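You operate a simulated robot arm through the tools that you are given. There is no shell and no other tool. Be economical: measure what you need, move in short steps, check, and stop when the job is done.

You run a simulated robot arm. Do the job below in one go: nothing can be reset, and whatever is moved stays where it is left.

Task
Run the pump on the test mat through the job on its sheet.
Fine: rate and volume as on the sheet with that pump's number; let it finish.

The check looks at the end state, three seconds after you hand in, the way a careful person would. Anything else that was tipped, shoved, dropped, spilled or broken makes it a failure. Flat cloth is picked up by pressing the open fingertips on it (5 to 10 N) and closing them slowly along it; thin cloth reads only 2 to 8 mm in the jaws.

Robot
A 7-joint arm with a two-finger parallel gripper, fixed in place. Base frame: the origin is at the foot of the arm, x ahead of it, y to its left, z up; the work surface is at about z = 880. Lengths are in mm, angles in degrees, forces in N, time in s.
With the tool pointing down near the work surface it reaches from about 480 to 920 mm from the base axis. Its first joint turns from -115.0 to 115.0 degrees. Payload 3.91 kg.
The tool frame sits at the grasp point between the pads (the TCP): z along the fingers, y along the line on which they close. The tips reach 30 mm beyond it. Largest opening 110 mm; finger width 20, thickness 10; the body of the gripper, 48 by 112 mm, starts 55 mm behind the TCP.
Orientation is told as [roll, pitch, yaw] about the base's x, y, z axes, in that order, counted from this pose: with the fingers straight down and closing along the base's y, the tool's x points along the base's -x, its y along +y and its z along -z.

Tools
- The arm moves only by the tool nudge_tool. Its argument "plan" is a list of rows, each an object (a shift or turn left out is 0, a gripper value left out holds the last) with "grip": the finger opening in mm, from 0 to 110; "slide": the shift along the tool's x, y, z in units of 20 mm (1.0 is 20 mm), a list of three; "delta_rot": the turn, a rotation vector about the tool's x, y, z in units of 5 degrees (1.0 is 5 degrees), a list of three. In form: [{"grip": grip, "slide": [x, y, z], "delta_rot": [ax, ay, az]}, ...]. A call has 1 to 20 rows; each row shifts and turns the commanded pose from where the row before left it, along the tool's axes as they then stand. A call with a number of a shift or a turn outside -1 to 1 is refused whole. Each row takes 0.2 s and may step no farther than 50 mm and 8.6 degrees from the row before; otherwise, or with a gripper value out of range, the whole call is refused. Where a pose cannot be reached the arm comes as near as it can. A force on the tool above 40 N (or 10 N above the force at the start of the call, whichever is more), or a blocked arm, ends the call early, and 0.2 s more pass. The fingers move at their own pace (about 153 mm/s each) and stop on an object; they squeeze with about 34 N. The grip force told is the motor's: it shows also when the fingers shut on nothing. Time passes only in rows, and 0.2 s behind the last, so rows that do not move let the fingers close. The reply holds the time, the measured pose of the TCP, the force on the tool along the base axes, the opening and the grip force, in the units named above and with some noise, with the torque about the TCP (base axes, N m) and any sound that the robot's microphone picked up.
- Cameras (640 x 400 px; columns grow to the right, rows downward): "scene" is fixed at [399.8, 500.9, 1678.6]; the picture's right is [-0.99, -0.13, 0.00], its down [-0.06, 0.48, -0.88] and it looks along [0.12, -0.87, -0.48] (base axes); focal length 309 px, centre (320, 200). "wrist" rides on the gripper at [72, 17, -103] in the tool frame; the picture's right is [-0.23, 0.97, 0.00], its down [-0.76, -0.18, -0.62] and it looks along [-0.61, -0.14, 0.78] (tool axes); focal length 222 px, centre (320, 200). There is no depth. A picture from a camera that has moved, and an enlarged one, comes with that camera's place and axes in the base frame and with its lens.
- camera(camera): a new picture of that camera. It takes no simulated time.
- move_column(by): slides the trunk up (or, below 0, down) by that many mm; the arm rides with it, the base frame stays. It gives what a move gives, with no picture.
- inspect(camera, box): a new picture of the part [left, top, right, bottom] of that camera's present view, enlarged. It takes no simulated time.
- job_done(): hands the job in; it is judged then, once.

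Go step by step. Nothing tells you positions but the pictures and the camera data: compare them with the known pose of the tool, close in by small moves and look again before you grip or let go. The budget is 120 turns and 84 pictures, counting those below and the enlarged ones. Unless the task says otherwise, let go and move clear before handing in, and close with one line.

The tools are called after "Call:" as name(argument=value, ...) on one line, values as JSON. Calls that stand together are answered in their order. nudge_tool: Moves the arm, as the interface text tells. Its arguments: {"type":"object","properties":{"plan":{"type":"array","items":{"type":"object","properties":{"grip":{"type":"number"},"slide":{"type":"array","items":{"type":"number"}},"delta_rot":{"type":"array","items":{"type":"number"}}}}}},"required":["plan"]} The other tools are called the same way: move_column (by) slides the trunk up or down; camera (camera) takes a picture; inspect (camera, box) takes an enlarged picture of a part of a camera's view; job_done () hands the job in.

At the start:

```text
t: 0.0
tcp_pos: [591.1, -307.1, 1288.3]
orientation: [0.0, 0.0, 0.1]
contact_force: [0.4, -0.6, 0.0]
ft_torque: [0.0, 0.0, -0.02]
gripper_width: 109.9
gripper_force: 0.1
trunk travel left (down, up): [-775.0, 215.0]
```

scene: 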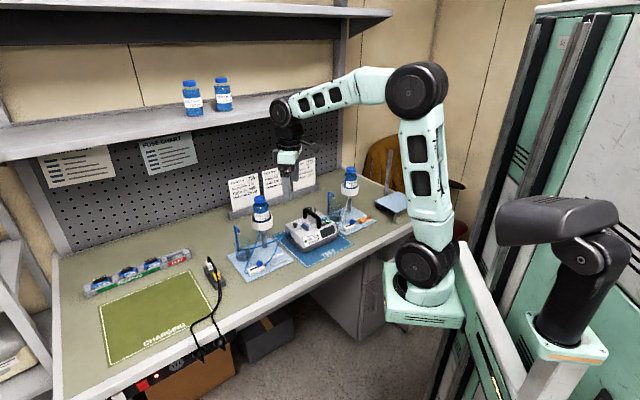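
wrist: 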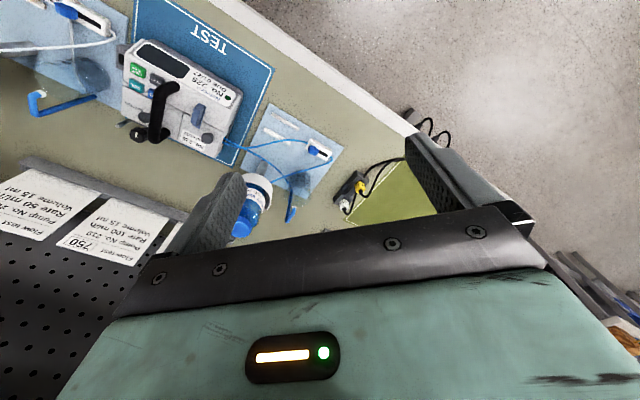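

I see a workbench with a pump on a blue TEST mat, sheets at the back, and a bottle stand on each side. I'll look closely at the pump and the sheets.

Call:
inspect(camera="wrist", box=[100, 20, 260, 180])

Call:
inspect(camera="wrist", box=[0, 150, 200, 290])

Call:
inspect(camera="scene", box=[220, 150, 380, 280])

Call:
inspect(camera="scene", box=[30, 120, 210, 200])

```text
2.50 times, centred on (180, 100) of wrist
camera zoom: at [519.2, -291.0, 1390.9], right [0.23, 0.97, 0.0], down [0.76, -0.18, 0.62], along [0.61, -0.14, -0.78], focal length 555 px, centre (670, 450)
```

zoom: 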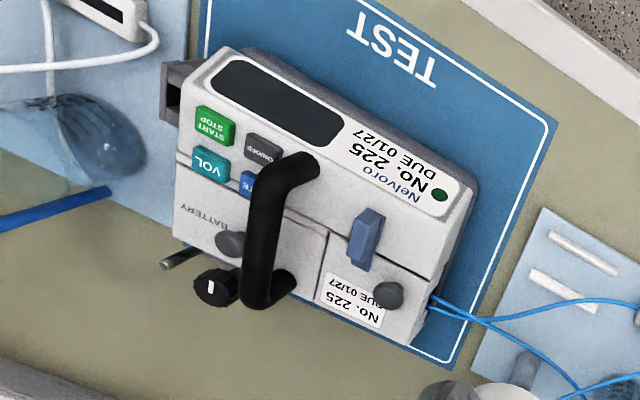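

```text
2.86 times, centred on (100, 220) of wrist
camera zoom: at [519.2, -291.0, 1390.9], right [0.23, 0.97, 0.0], down [0.76, -0.18, 0.62], along [0.61, -0.14, -0.78], focal length 635 px, centre (949, 143)
```

zoom: 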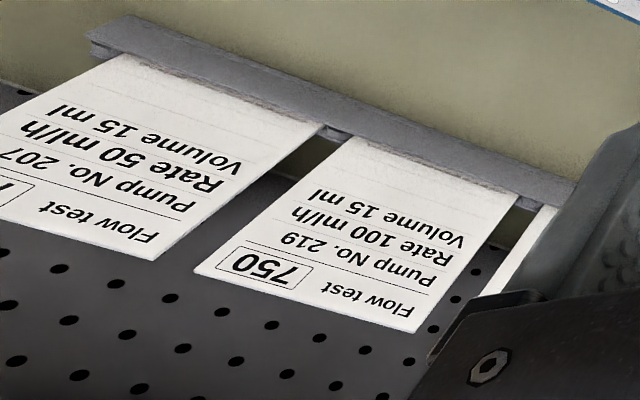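

```text
3.08 times, centred on (300, 215) of scene
camera zoom: at [399.8, 500.9, 1678.6], right [-0.99, -0.13, 0.0], down [-0.06, 0.48, -0.88], along [0.12, -0.87, -0.48], focal length 950 px, centre (382, 154)
```

zoom: 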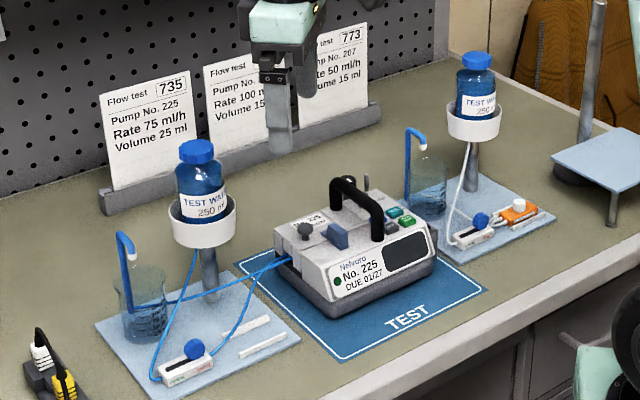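

```text
3.56 times, centred on (120, 160) of scene
camera zoom: at [399.8, 500.9, 1678.6], right [-0.99, -0.13, 0.0], down [-0.06, 0.48, -0.88], along [0.12, -0.87, -0.48], focal length 1098 px, centre (1031, 342)
```

zoom: 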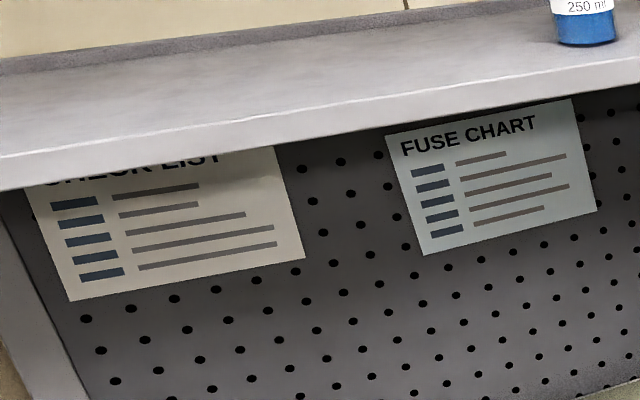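

The sheet for pump No. 225 says 75 ml/h and 25 ml. The pump sits at about 45° near (565,-540) with its display dark. I'll turn the wrist to face it and bring the camera closer.

Call:
nudge_tool(plan=[{"grip": 0, "slide": [0.935, -0.57, 0.44]}, {"slide": [0.935, -0.57, 0.44]}, {"slide": [0.935, -0.57, 0.44]}, {"slide": [0.935, -0.57, 0.44]}, {"slide": [0.935, -0.57, 0.44]}, {"slide": [0.935, -0.57, 0.44]}, {"slide": [0.935, -0.57, 0.44]}, {"slide": [0.935, -0.57, 0.44]}, {"slide": [0.935, -0.57, 0.44]}, {"slide": [0.935, -0.57, 0.44]}, {"delta_rot": [0, 0, 0.93]}, {"delta_rot": [0, 0, 0.93]}, {"delta_rot": [0, 0, 0.93]}, {"delta_rot": [0, 0, 0.93]}, {"delta_rot": [0, 0, 0.93]}, {"delta_rot": [0, 0, 0.93]}, {"delta_rot": [0, 0, 0.93]}, {"delta_rot": [0, 0, 0.93]}, {"delta_rot": [0, 0, 0.93]}])

Call:
camera(camera="wrist")

```text
t: 4.0
tcp_pos: [404.7, -420.6, 1200.2]
orientation: [0.0, -0.1, -41.9]
contact_force: [-0.6, 0.0, -0.9]
ft_torque: [0.0, 0.06, -0.01]
gripper_width: 0.0
gripper_force: 33.9
trunk travel left (down, up): [-775.0, 215.0]
```

```text
77 pictures are left
camera wrist: at [362.1, -360.5, 1303.0], right [0.82, 0.57, 0.0], down [0.45, -0.64, 0.62], along [0.36, -0.51, -0.78], focal length 222 px, centre (320, 200)
```

wrist: 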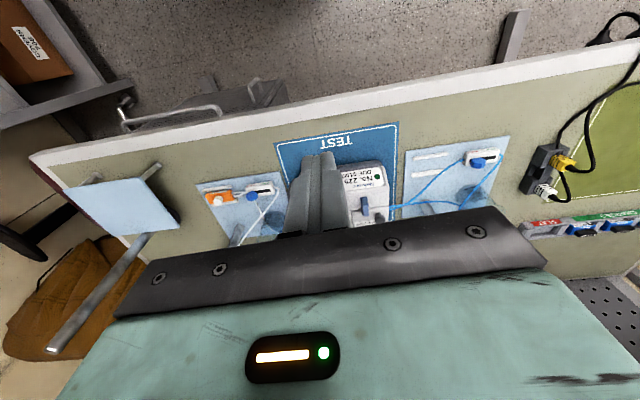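

Closed fingers block the view. I'll open them and move forward and lower.

Call:
nudge_tool(plan=[{"grip": 110, "slide": [-1, 0, 0.5]}, {"slide": [-1, 0, 0.5]}, {"slide": [-1, 0, 0.5]}, {"slide": [-1, 0, 0.5]}])

Call:
camera(camera="wrist")

Call:
inspect(camera="scene", box=[280, 200, 360, 250])

Call:
inspect(camera="scene", box=[80, 240, 240, 340])

```text
t: 5.0
tcp_pos: [463.4, -473.8, 1160.4]
orientation: [0.1, 0.0, -41.8]
contact_force: [0.0, 0.3, 0.6]
ft_torque: [0.01, 0.0, 0.01]
gripper_width: 110.1
gripper_force: 0.0
trunk travel left (down, up): [-775.0, 215.0]
```

```text
76 pictures are left
camera wrist: at [421.5, -414.8, 1263.3], right [0.82, 0.57, 0.0], down [0.45, -0.64, 0.62], along [0.36, -0.51, -0.78], focal length 222 px, centre (320, 200)
```

wrist: 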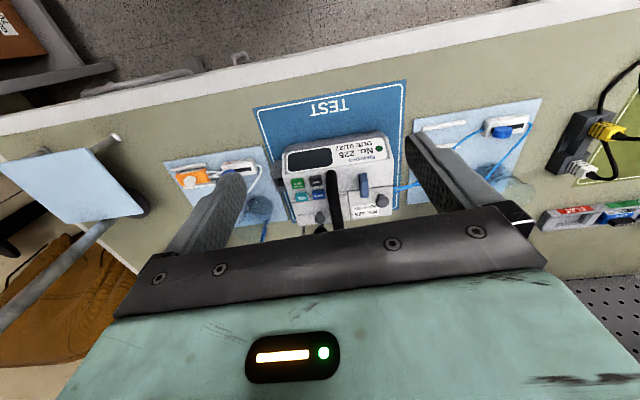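

```text
8.00 times, centred on (320, 225) of scene
camera zoom: at [399.8, 500.9, 1678.6], right [-0.99, -0.13, 0.0], down [-0.06, 0.48, -0.88], along [0.12, -0.87, -0.48], focal length 2470 px, centre (320, 0)
```

zoom: 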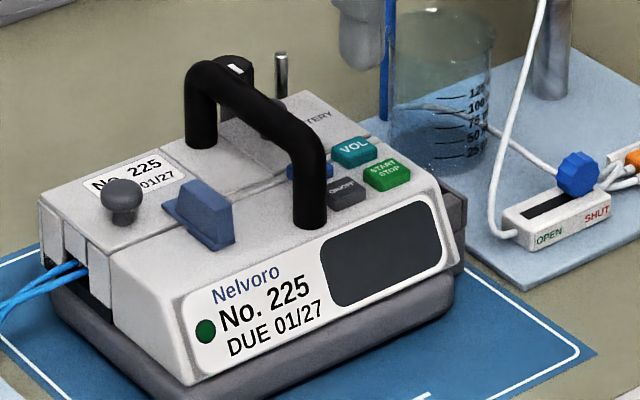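

```text
4.00 times, centred on (160, 290) of scene
camera zoom: at [399.8, 500.9, 1678.6], right [-0.99, -0.13, 0.0], down [-0.06, 0.48, -0.88], along [0.12, -0.87, -0.48], focal length 1235 px, centre (960, -160)
```

zoom: 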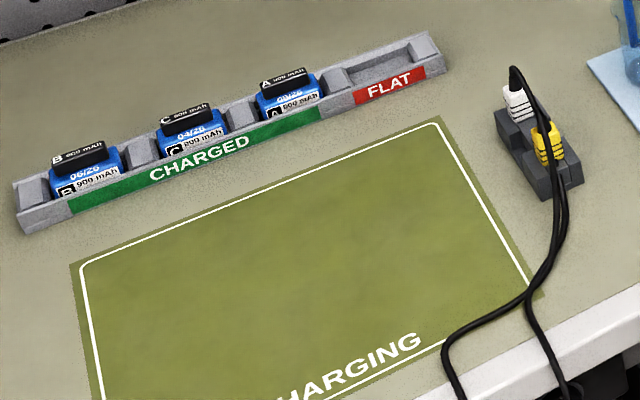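

The roller clamps are marked OPEN/SHUT. I'll check the state of the blue set's clamp and the tops of the pump more closely.

Call:
inspect(camera="wrist", box=[260, 120, 420, 230])

Call:
inspect(camera="scene", box=[230, 225, 310, 280])

Call:
inspect(camera="wrist", box=[420, 90, 560, 190])

```text
3.64 times, centred on (340, 175) of wrist
camera zoom: at [421.5, -414.8, 1263.3], right [0.82, 0.57, 0.0], down [0.45, -0.64, 0.62], along [0.36, -0.51, -0.78], focal length 808 px, centre (247, 291)
```

zoom: 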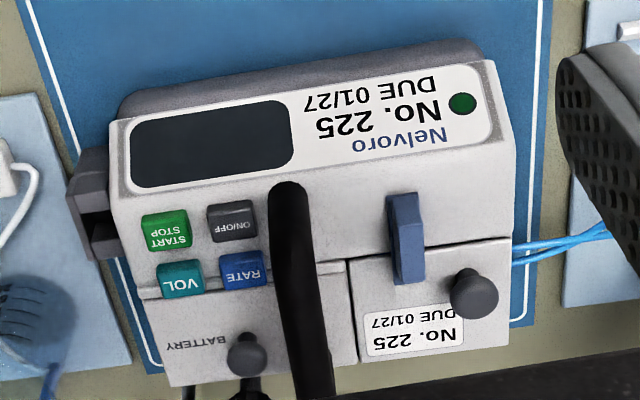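

```text
7.27 times, centred on (270, 252) of scene
camera zoom: at [399.8, 500.9, 1678.6], right [-0.99, -0.13, 0.0], down [-0.06, 0.48, -0.88], along [0.12, -0.87, -0.48], focal length 2245 px, centre (684, -182)
```

zoom: 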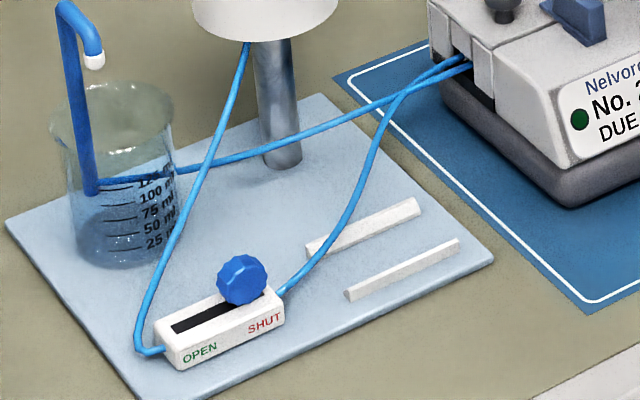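

```text
4.00 times, centred on (490, 140) of wrist
camera zoom: at [421.5, -414.8, 1263.3], right [0.82, 0.57, 0.0], down [0.45, -0.64, 0.62], along [0.36, -0.51, -0.78], focal length 888 px, centre (-360, 440)
```

zoom: 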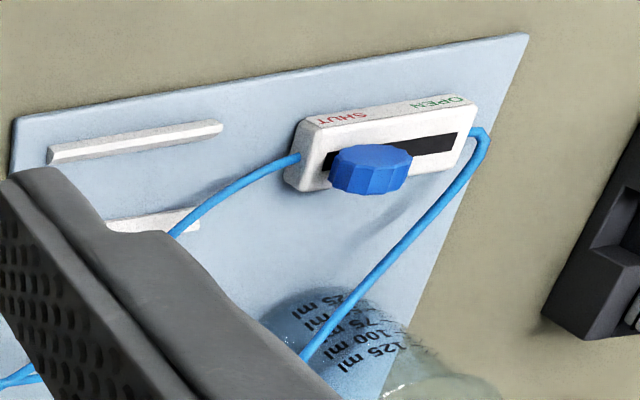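

The blue set's clamp is SHUT and the pump is off. By triangulation ON/OFF is about (531,-579,969), START (509,-600), VOL (528,-618) and RATE (550,-601). I'll move the closed fingers above ON/OFF.

Call:
nudge_tool(plan=[{"grip": 0, "slide": [-0.861, -0.239, 0.5]}, {"slide": [-0.861, -0.239, 0.5]}, {"slide": [-0.861, -0.239, 0.5]}, {"slide": [-0.861, -0.239, 0.5]}, {"slide": [-0.861, -0.239, 0.5]}, {"slide": [-0.861, -0.239, 0.5]}, {"slide": [-0.861, -0.239, 0.5]}, {"slide": [0, 0, 0.5]}])

Call:
inspect(camera="scene", box=[280, 190, 360, 250])

Call:
inspect(camera="wrist", box=[220, 80, 420, 205])

```text
t: 6.8
tcp_pos: [531.0, -578.2, 1080.3]
orientation: [0.0, -0.1, -41.9]
contact_force: [-0.1, -0.1, 0.4]
ft_torque: [-0.01, -0.02, -0.01]
gripper_width: 0.1
gripper_force: 33.7
trunk travel left (down, up): [-775.0, 215.0]
```

```text
6.67 times, centred on (320, 220) of scene
camera zoom: at [399.8, 500.9, 1678.6], right [-0.99, -0.13, 0.0], down [-0.06, 0.48, -0.88], along [0.12, -0.87, -0.48], focal length 2058 px, centre (320, 67)
```

zoom: 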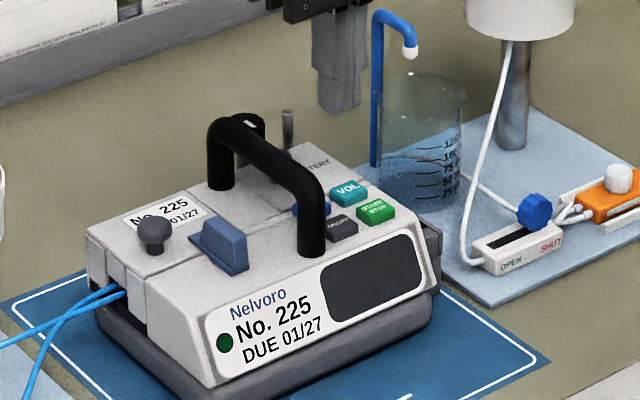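

```text
3.20 times, centred on (320, 142) of wrist
camera zoom: at [488.5, -519.2, 1183.3], right [0.82, 0.57, 0.0], down [0.45, -0.64, 0.62], along [0.36, -0.51, -0.78], focal length 711 px, centre (320, 384)
```

zoom: 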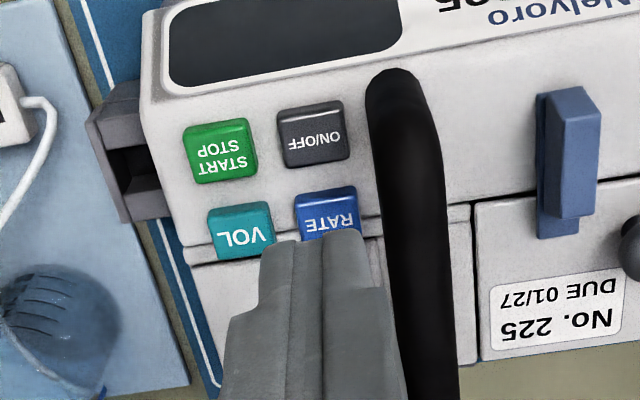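

The refined estimates agree, and there's about 5 mm of clearance to the handle after a small shift. I'll descend to just above ON/OFF.

Call:
nudge_tool(plan=[{"slide": [-0.07, -0.25, 0]}, {"slide": [0, 0, 0.7]}, {"slide": [0, 0, 0.7]}, {"slide": [0, 0, 0.7]}, {"slide": [0, 0, 0.7]}, {"slide": [0, 0, 0.5]}])

Call:
inspect(camera="scene", box=[280, 190, 360, 250])

Call:
inspect(camera="wrist", box=[220, 80, 420, 205])

```text
t: 8.2
tcp_pos: [528.9, -583.4, 1013.9]
orientation: [0.0, 0.1, -41.9]
contact_force: [-0.3, 0.6, -0.4]
ft_torque: [0.0, -0.01, 0.02]
gripper_width: 0.0
gripper_force: 33.9
trunk travel left (down, up): [-775.0, 215.0]
```

```text
6.67 times, centred on (320, 220) of scene
camera zoom: at [399.8, 500.9, 1678.6], right [-0.99, -0.13, 0.0], down [-0.06, 0.48, -0.88], along [0.12, -0.87, -0.48], focal length 2058 px, centre (320, 67)
```

zoom: 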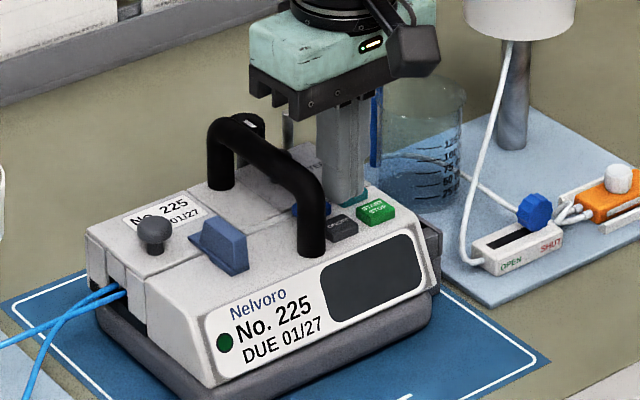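

```text
3.20 times, centred on (320, 142) of wrist
camera zoom: at [486.4, -524.2, 1116.7], right [0.82, 0.57, 0.0], down [0.45, -0.64, 0.62], along [0.36, -0.51, -0.78], focal length 711 px, centre (320, 384)
```

zoom: 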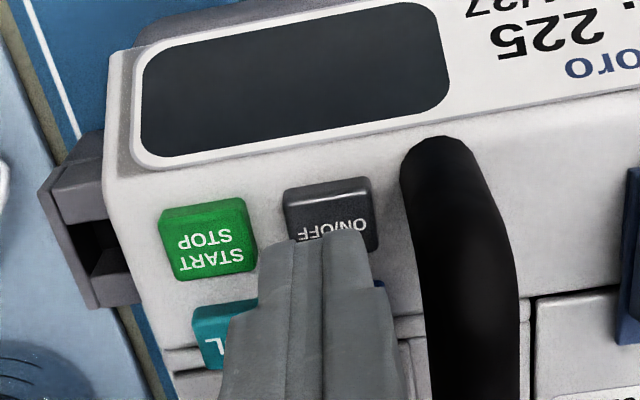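

The tip sits slightly behind the button centre. I'll shift 3 mm toward the front and press down in small steps.

Call:
nudge_tool(plan=[{"slide": [0.15, 0, 0]}, {"slide": [0, 0, 0.5]}, {"slide": [0, 0, 0.15]}, {"slide": [0, 0, 0.1]}, {"slide": [0, 0, 0.1]}, {"slide": [0, 0, 0.1]}])

Call:
inspect(camera="wrist", box=[220, 80, 420, 205])

```text
t: 9.6
tcp_pos: [527.9, -581.4, 996.1]
orientation: [0.1, 0.0, -41.8]
contact_force: [0.8, -0.6, -0.1]
ft_torque: [0.0, -0.01, 0.01]
gripper_width: 0.0
gripper_force: 34.1
trunk travel left (down, up): [-775.0, 215.0]
```

```text
3.20 times, centred on (320, 142) of wrist
camera zoom: at [484.5, -522.4, 1098.4], right [0.82, 0.57, 0.0], down [0.45, -0.64, 0.62], along [0.36, -0.51, -0.78], focal length 711 px, centre (320, 384)
```

zoom: 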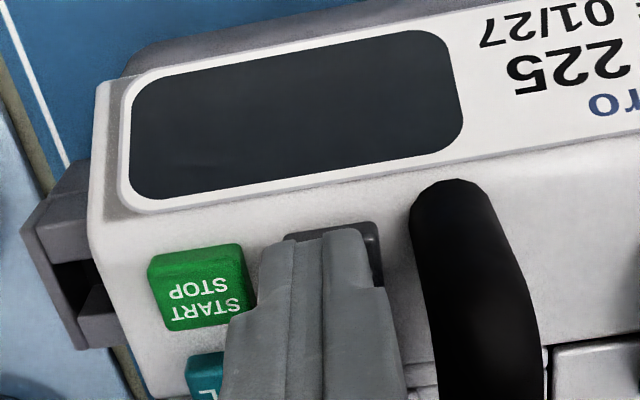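

Over the button with no contact yet; I continue pressing.

Call:
nudge_tool(plan=[{"slide": [0, 0, 0.1]}, {"slide": [0, 0, 0.1]}, {"slide": [0, 0, 0.1]}])

Call:
inspect(camera="wrist", box=[220, 80, 420, 205])

```text
t: 10.4
tcp_pos: [526.4, -582.6, 989.4]
orientation: [0.0, -0.1, -41.9]
contact_force: [-0.5, -0.5, 5.4]
ft_torque: [-0.04, 0.0, 0.0]
gripper_width: 0.1
gripper_force: 34.2
trunk travel left (down, up): [-775.0, 215.0]
heard: click
```

```text
3.20 times, centred on (320, 142) of wrist
camera zoom: at [484.2, -522.2, 1092.8], right [0.82, 0.57, 0.0], down [0.45, -0.64, 0.62], along [0.36, -0.51, -0.78], focal length 711 px, centre (320, 384)
```

zoom: 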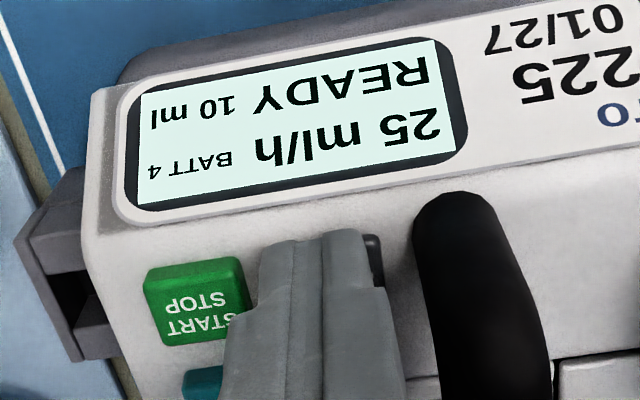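

The pump is on and shows 25 ml/h, 10 ml, READY, BATT 4. The click came at TCP z of about 990. Next I'll lift, go over RATE and press once.

Call:
nudge_tool(plan=[{"slide": [0, 0, -0.8]}, {"slide": [-0.65, -0.03, 0]}, {"slide": [-0.62, -0.02, 0]}, {"slide": [0, 0, 0.4]}, {"slide": [0, 0, 0.2]}, {"slide": [0, 0, 0.1]}])

Call:
inspect(camera="wrist", box=[220, 40, 420, 205])

```text
t: 11.8
tcp_pos: [546.3, -599.6, 991.1]
orientation: [0.0, -0.1, -41.8]
contact_force: [-0.3, 1.5, 2.8]
ft_torque: [0.02, 0.03, -0.01]
gripper_width: 0.0
gripper_force: 33.9
trunk travel left (down, up): [-775.0, 215.0]
heard: click
```

```text
2.42 times, centred on (320, 122) of wrist
camera zoom: at [502.7, -540.0, 1094.0], right [0.82, 0.57, 0.0], down [0.45, -0.64, 0.62], along [0.36, -0.51, -0.78], focal length 538 px, centre (320, 388)
```

zoom: 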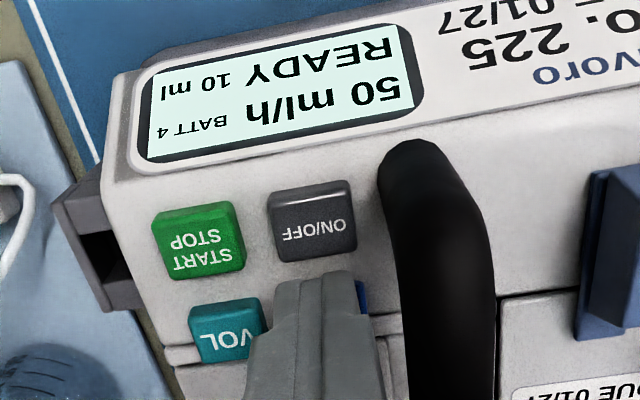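

One press gives 50 ml/h. I lift and press RATE again.

Call:
nudge_tool(plan=[{"slide": [0, 0, -0.5]}, {}, {"slide": [0, 0, 0.3]}, {"slide": [0, 0, 0.2]}])

Call:
inspect(camera="wrist", box=[220, 40, 420, 205])

```text
t: 12.8
tcp_pos: [546.0, -599.4, 991.2]
orientation: [0.1, 0.1, -42.0]
contact_force: [0.0, 0.7, 3.9]
ft_torque: [0.04, 0.03, -0.01]
gripper_width: 0.0
gripper_force: 34.0
trunk travel left (down, up): [-775.0, 215.0]
heard: click
```

```text
2.42 times, centred on (320, 122) of wrist
camera zoom: at [502.1, -540.3, 1093.7], right [0.82, 0.57, 0.0], down [0.45, -0.64, 0.62], along [0.36, -0.51, -0.78], focal length 538 px, centre (320, 388)
```

zoom: 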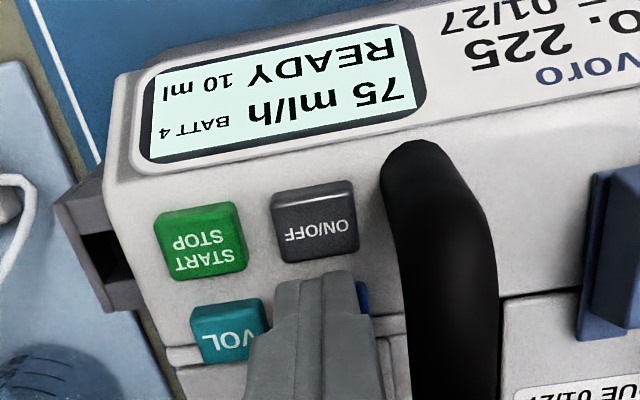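

Rate is 75. Next is VOL, about 29 mm along -tool y.

Call:
nudge_tool(plan=[{"slide": [0, 0, -0.8]}, {"slide": [-0.02, -0.75, 0]}, {"slide": [-0.03, -0.7, 0]}, {"slide": [0, 0, 0.4]}, {"slide": [0, 0, 0.2]}, {"slide": [0, 0, 0.2]}])

Call:
inspect(camera="wrist", box=[220, 40, 420, 205])

```text
t: 14.2
tcp_pos: [526.7, -622.1, 991.5]
orientation: [0.0, 0.0, -41.9]
contact_force: [0.0, 0.9, 3.2]
ft_torque: [0.02, 0.0, -0.01]
gripper_width: 0.0
gripper_force: 34.1
trunk travel left (down, up): [-775.0, 215.0]
heard: click
```

```text
2.42 times, centred on (320, 122) of wrist
camera zoom: at [484.1, -562.9, 1094.5], right [0.82, 0.57, 0.0], down [0.45, -0.64, 0.62], along [0.36, -0.51, -0.78], focal length 538 px, centre (320, 388)
```

zoom: 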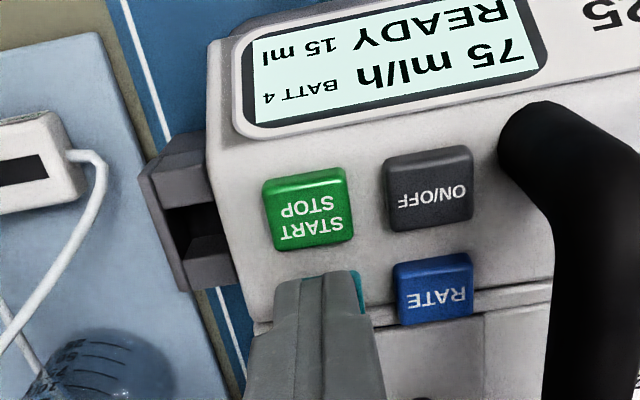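

Volume is 15, in steps of 5. I need two more presses.

Call:
nudge_tool(plan=[{"slide": [0, 0, -0.5]}, {}, {"slide": [0, 0, 0.3]}, {"slide": [0, 0, 0.2]}])

Call:
inspect(camera="wrist", box=[220, 40, 420, 205])

```text
t: 15.2
tcp_pos: [527.5, -622.1, 990.6]
orientation: [0.1, -0.1, -41.9]
contact_force: [0.0, 1.1, 3.0]
ft_torque: [-0.01, 0.01, 0.03]
gripper_width: 0.1
gripper_force: 33.6
trunk travel left (down, up): [-775.0, 215.0]
heard: click
```

```text
2.42 times, centred on (320, 122) of wrist
camera zoom: at [484.4, -562.5, 1093.9], right [0.82, 0.57, 0.0], down [0.45, -0.64, 0.62], along [0.36, -0.51, -0.78], focal length 538 px, centre (320, 388)
```

zoom: 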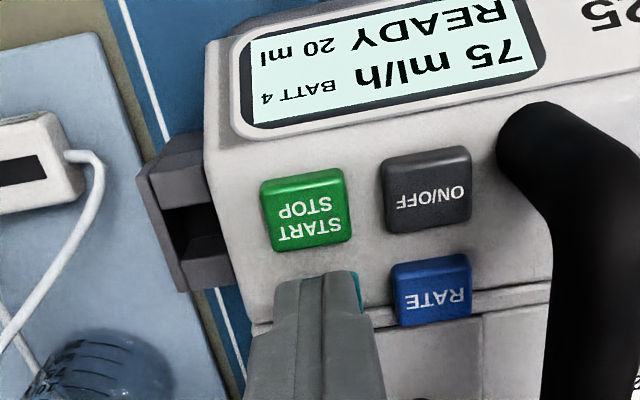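

Call:
nudge_tool(plan=[{"slide": [0, 0, -0.5]}, {}, {"slide": [0, 0, 0.3]}, {"slide": [0, 0, 0.2]}, {"slide": [0, 0, -1]}])

Call:
inspect(camera="wrist", box=[220, 40, 420, 205])

```text
t: 16.4
tcp_pos: [526.4, -621.8, 1010.3]
orientation: [-0.1, 0.0, -41.9]
contact_force: [-0.8, 0.1, -0.6]
ft_torque: [0.03, 0.02, 0.01]
gripper_width: 0.0
gripper_force: 33.7
trunk travel left (down, up): [-775.0, 215.0]
heard: click
```

```text
2.42 times, centred on (320, 122) of wrist
camera zoom: at [484.2, -562.1, 1113.5], right [0.82, 0.57, 0.0], down [0.45, -0.64, 0.62], along [0.36, -0.51, -0.78], focal length 538 px, centre (320, 388)
```

zoom: 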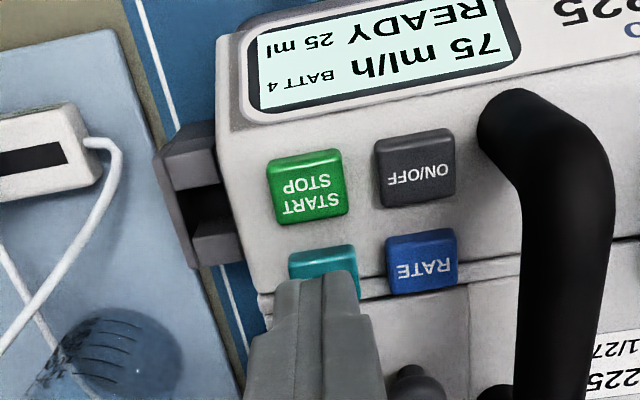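

The settings now read 75 ml/h, 25 ml. Next comes the blue set's clamp, so I'll lift clear and move to view that board.

Call:
nudge_tool(plan=[{"slide": [0, 0, -1]}, {"slide": [0, 0, -1]}, {"slide": [0, 0, -1]}, {"slide": [0, 0, -1]}, {"slide": [0, 0, -1]}, {"slide": [0, 0, -1]}])

Call:
nudge_tool(plan=[{"grip": 110, "slide": [0.331, 0.978, 0]}, {"slide": [0.331, 0.978, 0]}, {"slide": [0.331, 0.978, 0]}, {"slide": [0.331, 0.978, 0]}, {"slide": [0.331, 0.978, 0]}, {"slide": [0.331, 0.978, 0]}, {"slide": [0.331, 0.978, 0]}, {"slide": [0.331, 0.978, 0]}, {"slide": [0.331, 0.978, 0]}, {"slide": [0.331, 0.978, 0]}, {"slide": [0.331, 0.978, 0]}, {"slide": [0.331, 0.978, 0]}, {"slide": [0.331, 0.978, 0]}, {"slide": [0.331, 0.978, 0]}, {"slide": [0.331, 0.978, 0]}, {"slide": [0.331, 0.978, 0]}, {"slide": [0.331, 0.978, 0]}, {"slide": [0.331, 0.978, 0]}, {"slide": [0.331, 0.978, 0]}, {"slide": [0, 0, 0.5]}])

Call:
camera(camera="wrist")

Call:
inspect(camera="scene", box=[200, 160, 360, 280])

```text
t: 17.8
tcp_pos: [527.6, -621.9, 1131.8]
orientation: [0.0, 0.0, -41.9]
contact_force: [0.0, -0.5, 0.5]
ft_torque: [0.01, -0.01, 0.03]
gripper_width: 0.0
gripper_force: 34.2
trunk travel left (down, up): [-775.0, 215.0]
```

```text
t: 22.0
tcp_pos: [679.8, -261.1, 1121.8]
orientation: [0.0, 0.0, -41.8]
contact_force: [-0.7, 0.1, -0.3]
ft_torque: [-0.01, 0.0, 0.0]
gripper_width: 110.1
gripper_force: 0.1
trunk travel left (down, up): [-775.0, 215.0]
```

```text
59 pictures are left
camera wrist: at [637.8, -201.5, 1224.6], right [0.82, 0.57, 0.0], down [0.45, -0.64, 0.62], along [0.36, -0.51, -0.78], focal length 222 px, centre (320, 200)
```

wrist: 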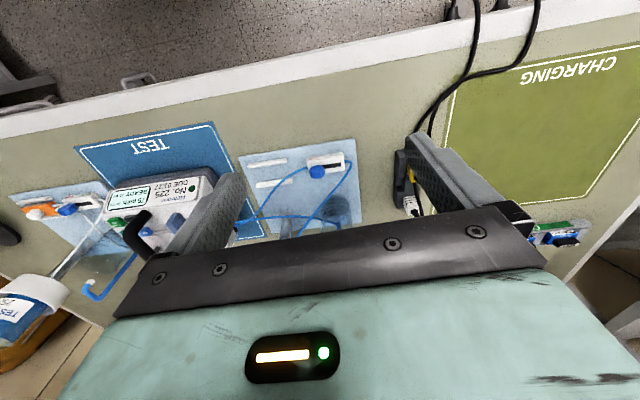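

```text
3.33 times, centred on (280, 220) of scene
camera zoom: at [399.8, 500.9, 1678.6], right [-0.99, -0.13, 0.0], down [-0.06, 0.48, -0.88], along [0.12, -0.87, -0.48], focal length 1029 px, centre (453, 133)
```

zoom: 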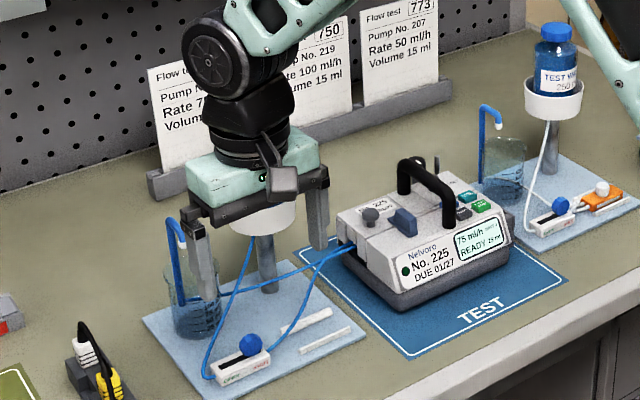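

Call:
inspect(camera="wrist", box=[230, 130, 370, 220])

Call:
inspect(camera="scene", box=[240, 230, 310, 280])

```text
4.44 times, centred on (300, 175) of wrist
camera zoom: at [637.8, -201.5, 1224.6], right [0.82, 0.57, 0.0], down [0.45, -0.64, 0.62], along [0.36, -0.51, -0.78], focal length 987 px, centre (409, 311)
```

zoom: 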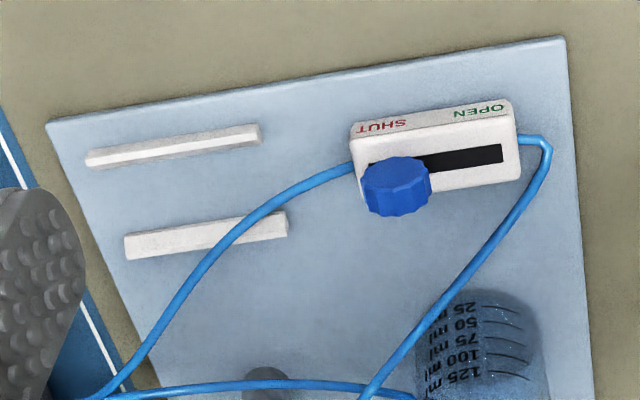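

```text
8.00 times, centred on (275, 255) of scene
camera zoom: at [399.8, 500.9, 1678.6], right [-0.99, -0.13, 0.0], down [-0.06, 0.48, -0.88], along [0.12, -0.87, -0.48], focal length 2470 px, centre (680, -240)
```

zoom: 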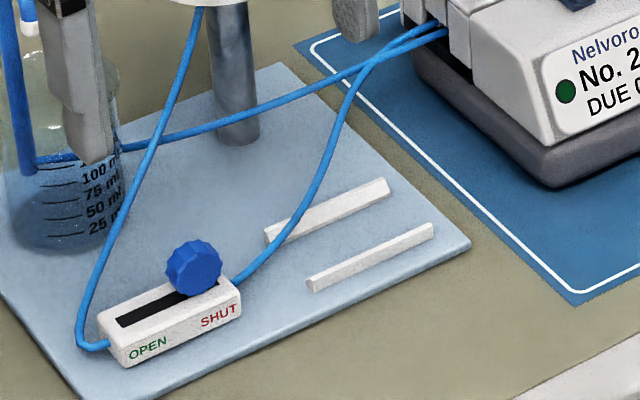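

The wheel stands upright on its slot at about (745,-358,917) by the SHUT end. The slot runs 50 mm at 45° toward OPEN, and I'll push it from the SHUT side with closed fingers. First I'll align yaw to -45 and hover.

Call:
nudge_tool(plan=[{"grip": 0, "delta_rot": [0, 0, 0.64]}, {}, {"slide": [-0.954, -0.412, 0.8]}, {"slide": [-0.954, -0.412, 0.8]}, {"slide": [-0.954, -0.412, 0.8]}, {"slide": [-0.954, -0.412, 0.8]}, {"slide": [-0.954, -0.412, 0.8]}, {"slide": [-0.954, -0.412, 0.8]}])

Call:
inspect(camera="wrist", box=[240, 80, 440, 205])

Call:
inspect(camera="scene", box=[220, 190, 320, 280])

```text
t: 23.8
tcp_pos: [728.2, -378.3, 1025.0]
orientation: [-0.1, 0.0, -45.1]
contact_force: [-0.7, 0.1, 1.0]
ft_torque: [-0.02, -0.02, 0.01]
gripper_width: 0.0
gripper_force: 34.2
trunk travel left (down, up): [-775.0, 215.0]
```

```text
3.20 times, centred on (340, 142) of wrist
camera zoom: at [689.3, -316.0, 1128.1], right [0.85, 0.53, 0.0], down [0.41, -0.66, 0.62], along [0.33, -0.53, -0.78], focal length 711 px, centre (256, 384)
```

zoom: 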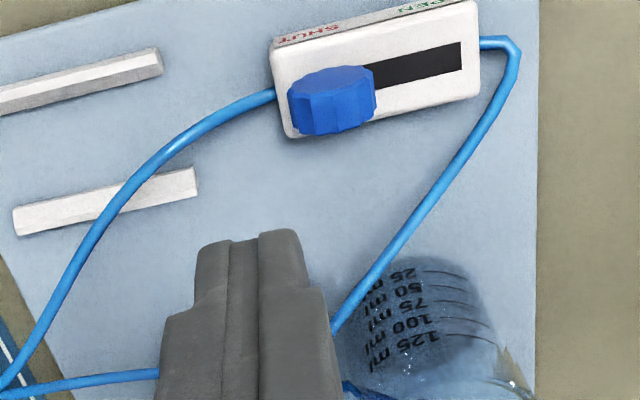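

```text
4.44 times, centred on (270, 235) of scene
camera zoom: at [399.8, 500.9, 1678.6], right [-0.99, -0.13, 0.0], down [-0.06, 0.48, -0.88], along [0.12, -0.87, -0.48], focal length 1372 px, centre (542, 44)
```

zoom: 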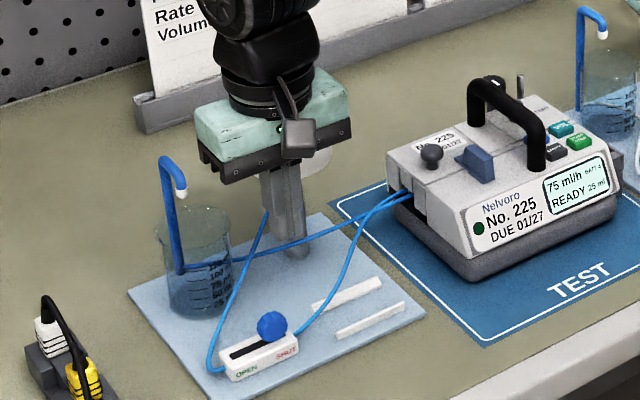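

The hover looks right. I'll descend beside the wheel on the SHUT side to a tip height of about 915.

Call:
nudge_tool(plan=[{"slide": [0.17, -0.155, 0]}, {"slide": [0, 0, 0.95]}, {"slide": [0, 0, 0.95]}, {"slide": [0, 0, 0.95]}, {"slide": [0, 0, 0.6]}, {"slide": [0, 0, 0.3]}, {"slide": [0, 0, 0.2]}])

Call:
inspect(camera="wrist", box=[240, 80, 440, 205])

Call:
inspect(camera="scene", box=[240, 220, 310, 280])

```text
t: 25.4
tcp_pos: [724.0, -376.6, 946.3]
orientation: [0.0, 0.0, -45.1]
contact_force: [0.4, -0.1, 0.2]
ft_torque: [-0.02, -0.01, 0.02]
gripper_width: 0.1
gripper_force: 34.2
trunk travel left (down, up): [-775.0, 215.0]
```

```text
3.20 times, centred on (340, 142) of wrist
camera zoom: at [684.3, -314.9, 1048.4], right [0.85, 0.53, 0.0], down [0.41, -0.66, 0.62], along [0.33, -0.53, -0.78], focal length 711 px, centre (256, 384)
```

zoom: 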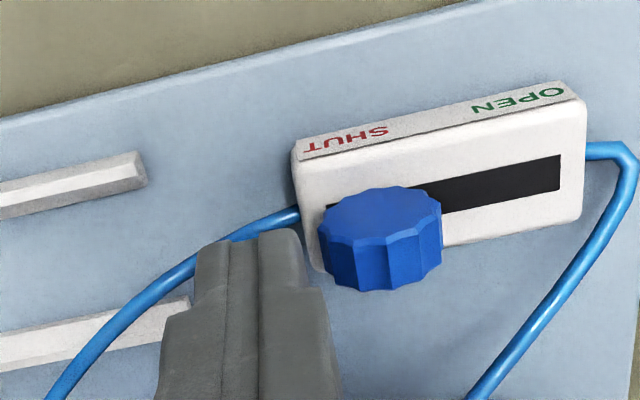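

```text
6.67 times, centred on (275, 250) of scene
camera zoom: at [399.8, 500.9, 1678.6], right [-0.99, -0.13, 0.0], down [-0.06, 0.48, -0.88], along [0.12, -0.87, -0.48], focal length 2058 px, centre (620, -133)
```

zoom: 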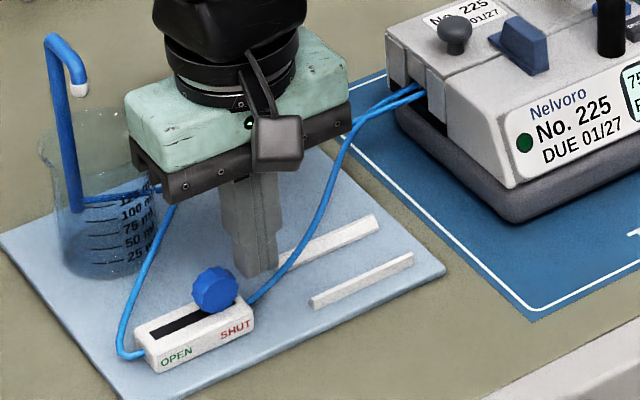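

The finger is beside the wheel at the right height. I'll shift 2 mm to the front and push along +tool y toward OPEN.

Call:
nudge_tool(plan=[{"slide": [0.1, 0, 0]}, {"slide": [0, 0.15, 0]}, {"slide": [0, 0.15, 0]}, {"slide": [0, 0.15, 0]}, {"slide": [0, 0.15, 0]}, {"slide": [0, 0.15, 0]}, {"slide": [0, 0.15, 0]}])

Call:
inspect(camera="wrist", box=[240, 80, 440, 205])

Call:
inspect(camera="scene", box=[240, 220, 310, 280])

```text
t: 27.0
tcp_pos: [734.4, -363.5, 945.3]
orientation: [-0.1, 0.0, -45.0]
contact_force: [-0.1, -0.2, -0.7]
ft_torque: [0.02, 0.02, -0.01]
gripper_width: 0.2
gripper_force: 33.5
trunk travel left (down, up): [-775.0, 215.0]
```

```text
3.20 times, centred on (340, 142) of wrist
camera zoom: at [695.1, -300.9, 1048.7], right [0.85, 0.53, 0.0], down [0.41, -0.66, 0.62], along [0.33, -0.53, -0.78], focal length 711 px, centre (256, 384)
```

zoom: 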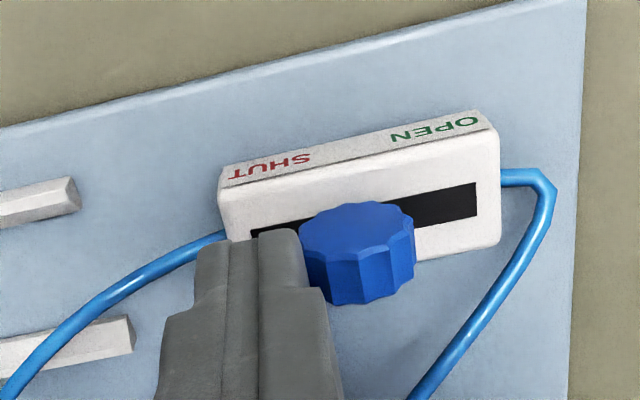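

```text
6.67 times, centred on (275, 250) of scene
camera zoom: at [399.8, 500.9, 1678.6], right [-0.99, -0.13, 0.0], down [-0.06, 0.48, -0.88], along [0.12, -0.87, -0.48], focal length 2058 px, centre (620, -133)
```

zoom: 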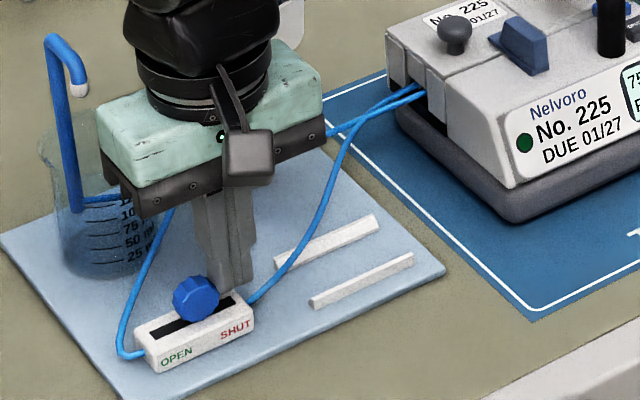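

The wheel slides easily toward OPEN. I keep pushing to the end of its travel.

Call:
nudge_tool(plan=[{"slide": [0, 0.15, 0]}, {"slide": [0, 0.15, 0]}, {"slide": [0, 0.15, 0]}, {"slide": [0, 0.15, 0]}, {"slide": [0, 0.15, 0]}])

Call:
inspect(camera="wrist", box=[240, 80, 440, 205])

Call:
inspect(camera="scene", box=[240, 220, 310, 280])

```text
t: 28.2
tcp_pos: [746.0, -351.2, 946.2]
orientation: [0.0, 0.1, -45.0]
contact_force: [-0.2, 0.7, -0.2]
ft_torque: [0.0, -0.01, -0.02]
gripper_width: 0.0
gripper_force: 34.9
trunk travel left (down, up): [-775.0, 215.0]
```

```text
3.20 times, centred on (340, 142) of wrist
camera zoom: at [706.7, -290.3, 1048.9], right [0.85, 0.53, 0.0], down [0.41, -0.66, 0.62], along [0.33, -0.53, -0.78], focal length 711 px, centre (256, 384)
```

zoom: 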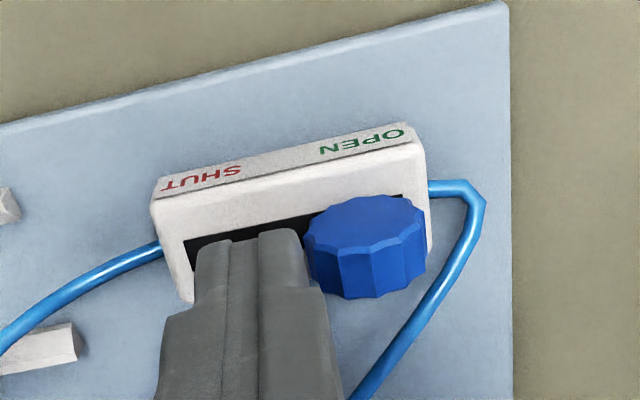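

```text
6.67 times, centred on (275, 250) of scene
camera zoom: at [399.8, 500.9, 1678.6], right [-0.99, -0.13, 0.0], down [-0.06, 0.48, -0.88], along [0.12, -0.87, -0.48], focal length 2058 px, centre (620, -133)
```

zoom: 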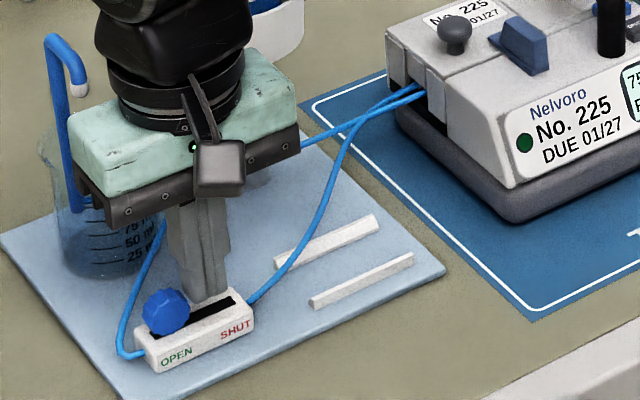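

Almost at the end of the slot; a few more small pushes until resistance.

Call:
nudge_tool(plan=[{"slide": [0, 0.1, 0]}, {"slide": [0, 0.1, 0]}, {"slide": [0, 0.05, 0]}])

Call:
inspect(camera="wrist", box=[240, 80, 440, 205])

```text
t: 29.0
tcp_pos: [748.8, -349.2, 946.0]
orientation: [0.0, 0.1, -45.2]
contact_force: [-2.6, -2.7, 1.3]
ft_torque: [-0.06, 0.08, -0.03]
gripper_width: 0.0
gripper_force: 34.2
trunk travel left (down, up): [-775.0, 215.0]
```

```text
3.20 times, centred on (340, 142) of wrist
camera zoom: at [709.3, -287.2, 1048.7], right [0.85, 0.53, 0.0], down [0.41, -0.66, 0.62], along [0.33, -0.53, -0.78], focal length 711 px, centre (256, 384)
```

zoom: 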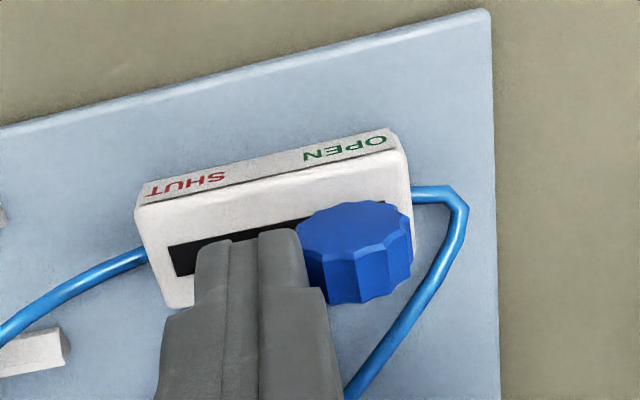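

The wheel is at its OPEN stop. I'll back off, lift, and go above START.

Call:
nudge_tool(plan=[{"slide": [0, -0.2, 0]}, {"slide": [0, 0, -1]}, {"slide": [0, 0, -1]}, {"slide": [0, 0, -1]}, {"slide": [0, 0, -1]}, {"slide": [0, 0, -1]}, {"slide": [0, 0, -1]}, {"slide": [0, 0, -1]}, {"slide": [0, 0, -1]}])

Call:
nudge_tool(plan=[{"slide": [-0.028, -0.97, 0]}, {"slide": [-0.028, -0.97, 0]}, {"slide": [-0.028, -0.97, 0]}, {"slide": [-0.028, -0.97, 0]}, {"slide": [-0.028, -0.97, 0]}, {"slide": [-0.028, -0.97, 0]}, {"slide": [-0.028, -0.97, 0]}, {"slide": [-0.028, -0.97, 0]}, {"slide": [-0.028, -0.97, 0]}, {"slide": [-0.028, -0.97, 0]}, {"slide": [-0.028, -0.97, 0]}, {"slide": [-0.028, -0.97, 0]}, {"slide": [-0.028, -0.97, 0]}, {"slide": [-0.028, -0.97, 0]}, {"slide": [-0.028, -0.97, 0]}, {"slide": [-0.028, -0.97, 0]}, {"slide": [-0.028, -0.97, 0]}, {"slide": [-0.028, -0.97, 0]}])

Call:
inspect(camera="scene", box=[230, 190, 360, 280])

```text
t: 31.0
tcp_pos: [746.0, -351.7, 1104.9]
orientation: [-0.1, 0.0, -45.1]
contact_force: [0.2, -1.0, 0.3]
ft_torque: [0.03, 0.06, -0.01]
gripper_width: 0.1
gripper_force: 33.6
trunk travel left (down, up): [-775.0, 215.0]
```

```text
t: 34.8
tcp_pos: [507.2, -606.0, 1106.1]
orientation: [0.0, 0.1, -45.1]
contact_force: [0.8, -0.2, -0.2]
ft_torque: [-0.04, 0.02, 0.05]
gripper_width: 0.1
gripper_force: 33.9
trunk travel left (down, up): [-775.0, 215.0]
```

```text
4.44 times, centred on (295, 235) of scene
camera zoom: at [399.8, 500.9, 1678.6], right [-0.99, -0.13, 0.0], down [-0.06, 0.48, -0.88], along [0.12, -0.87, -0.48], focal length 1372 px, centre (431, 44)
```

zoom: 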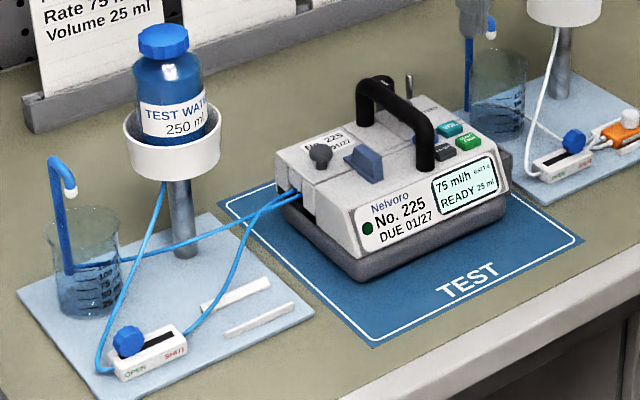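

The clamp is at OPEN and everything else is undisturbed. Descending over START.

Call:
nudge_tool(plan=[{"slide": [0, 0, 1]}, {"slide": [0, 0, 1]}, {"slide": [0, 0, 1]}, {"slide": [0, 0, 1]}, {"slide": [0, 0, 0.8]}])

Call:
inspect(camera="wrist", box=[220, 40, 420, 205])

```text
t: 36.0
tcp_pos: [505.4, -605.1, 1010.4]
orientation: [0.0, 0.0, -45.2]
contact_force: [0.3, 0.6, 0.0]
ft_torque: [-0.01, 0.01, 0.0]
gripper_width: 0.0
gripper_force: 34.2
trunk travel left (down, up): [-775.0, 215.0]
```

```text
2.42 times, centred on (320, 122) of wrist
camera zoom: at [467.3, -543.0, 1112.0], right [0.85, 0.53, 0.0], down [0.41, -0.66, 0.62], along [0.33, -0.53, -0.78], focal length 538 px, centre (320, 388)
```

zoom: 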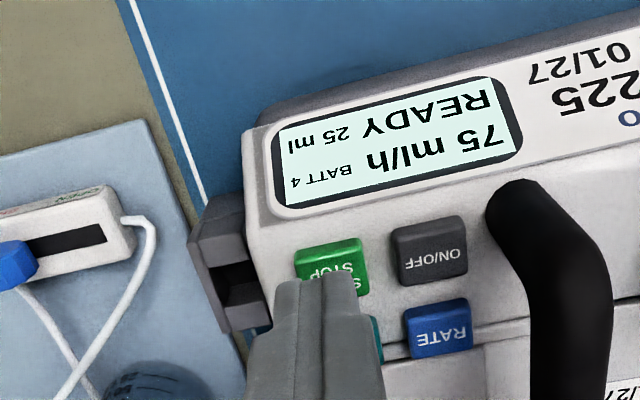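

Call:
nudge_tool(plan=[{"slide": [0.05, 0.12, 0]}, {"slide": [0, 0, 0.6]}, {"slide": [0, 0, 0.2]}, {"slide": [0, 0, 0.2]}])

Call:
inspect(camera="wrist", box=[220, 40, 420, 205])

```text
t: 37.0
tcp_pos: [508.0, -602.9, 989.2]
orientation: [-0.1, 0.0, -45.1]
contact_force: [-0.7, 2.5, 3.4]
ft_torque: [0.12, 0.05, -0.01]
gripper_width: 0.0
gripper_force: 34.7
trunk travel left (down, up): [-775.0, 215.0]
heard: click
```

```text
2.42 times, centred on (320, 122) of wrist
camera zoom: at [468.3, -541.1, 1093.4], right [0.85, 0.53, 0.0], down [0.41, -0.66, 0.62], along [0.33, -0.53, -0.78], focal length 538 px, centre (320, 388)
```

zoom: 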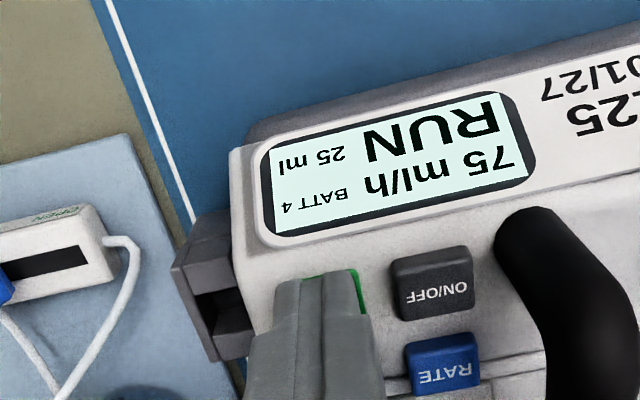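

It's running. I lift clear and let it work.

Call:
nudge_tool(plan=[{"slide": [0, 0, -1]}, {"slide": [0, 0, -1]}, {}, {}, {}, {}, {}, {}, {}, {}, {}, {}, {}, {}, {}, {}, {}, {}, {}, {}])

Call:
inspect(camera="wrist", box=[220, 0, 460, 205])

```text
t: 41.2
tcp_pos: [506.7, -604.3, 1030.8]
orientation: [0.0, 0.0, -45.0]
contact_force: [0.3, -0.1, 1.0]
ft_torque: [-0.07, 0.01, 0.01]
gripper_width: 0.0
gripper_force: 33.9
trunk travel left (down, up): [-775.0, 215.0]
```

```text
1.95 times, centred on (340, 102) of wrist
camera zoom: at [467.8, -542.2, 1132.6], right [0.85, 0.53, 0.0], down [0.41, -0.66, 0.62], along [0.33, -0.53, -0.78], focal length 433 px, centre (281, 390)
```

zoom: 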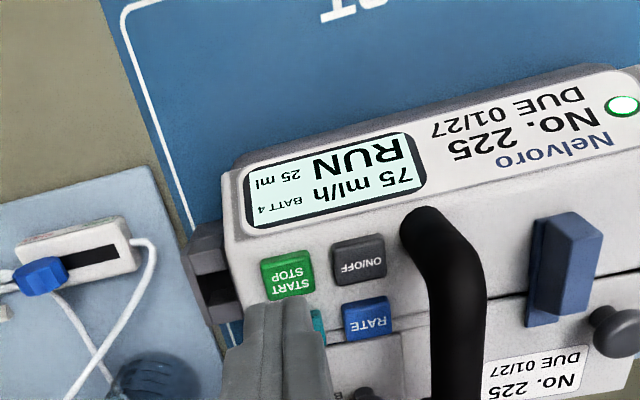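

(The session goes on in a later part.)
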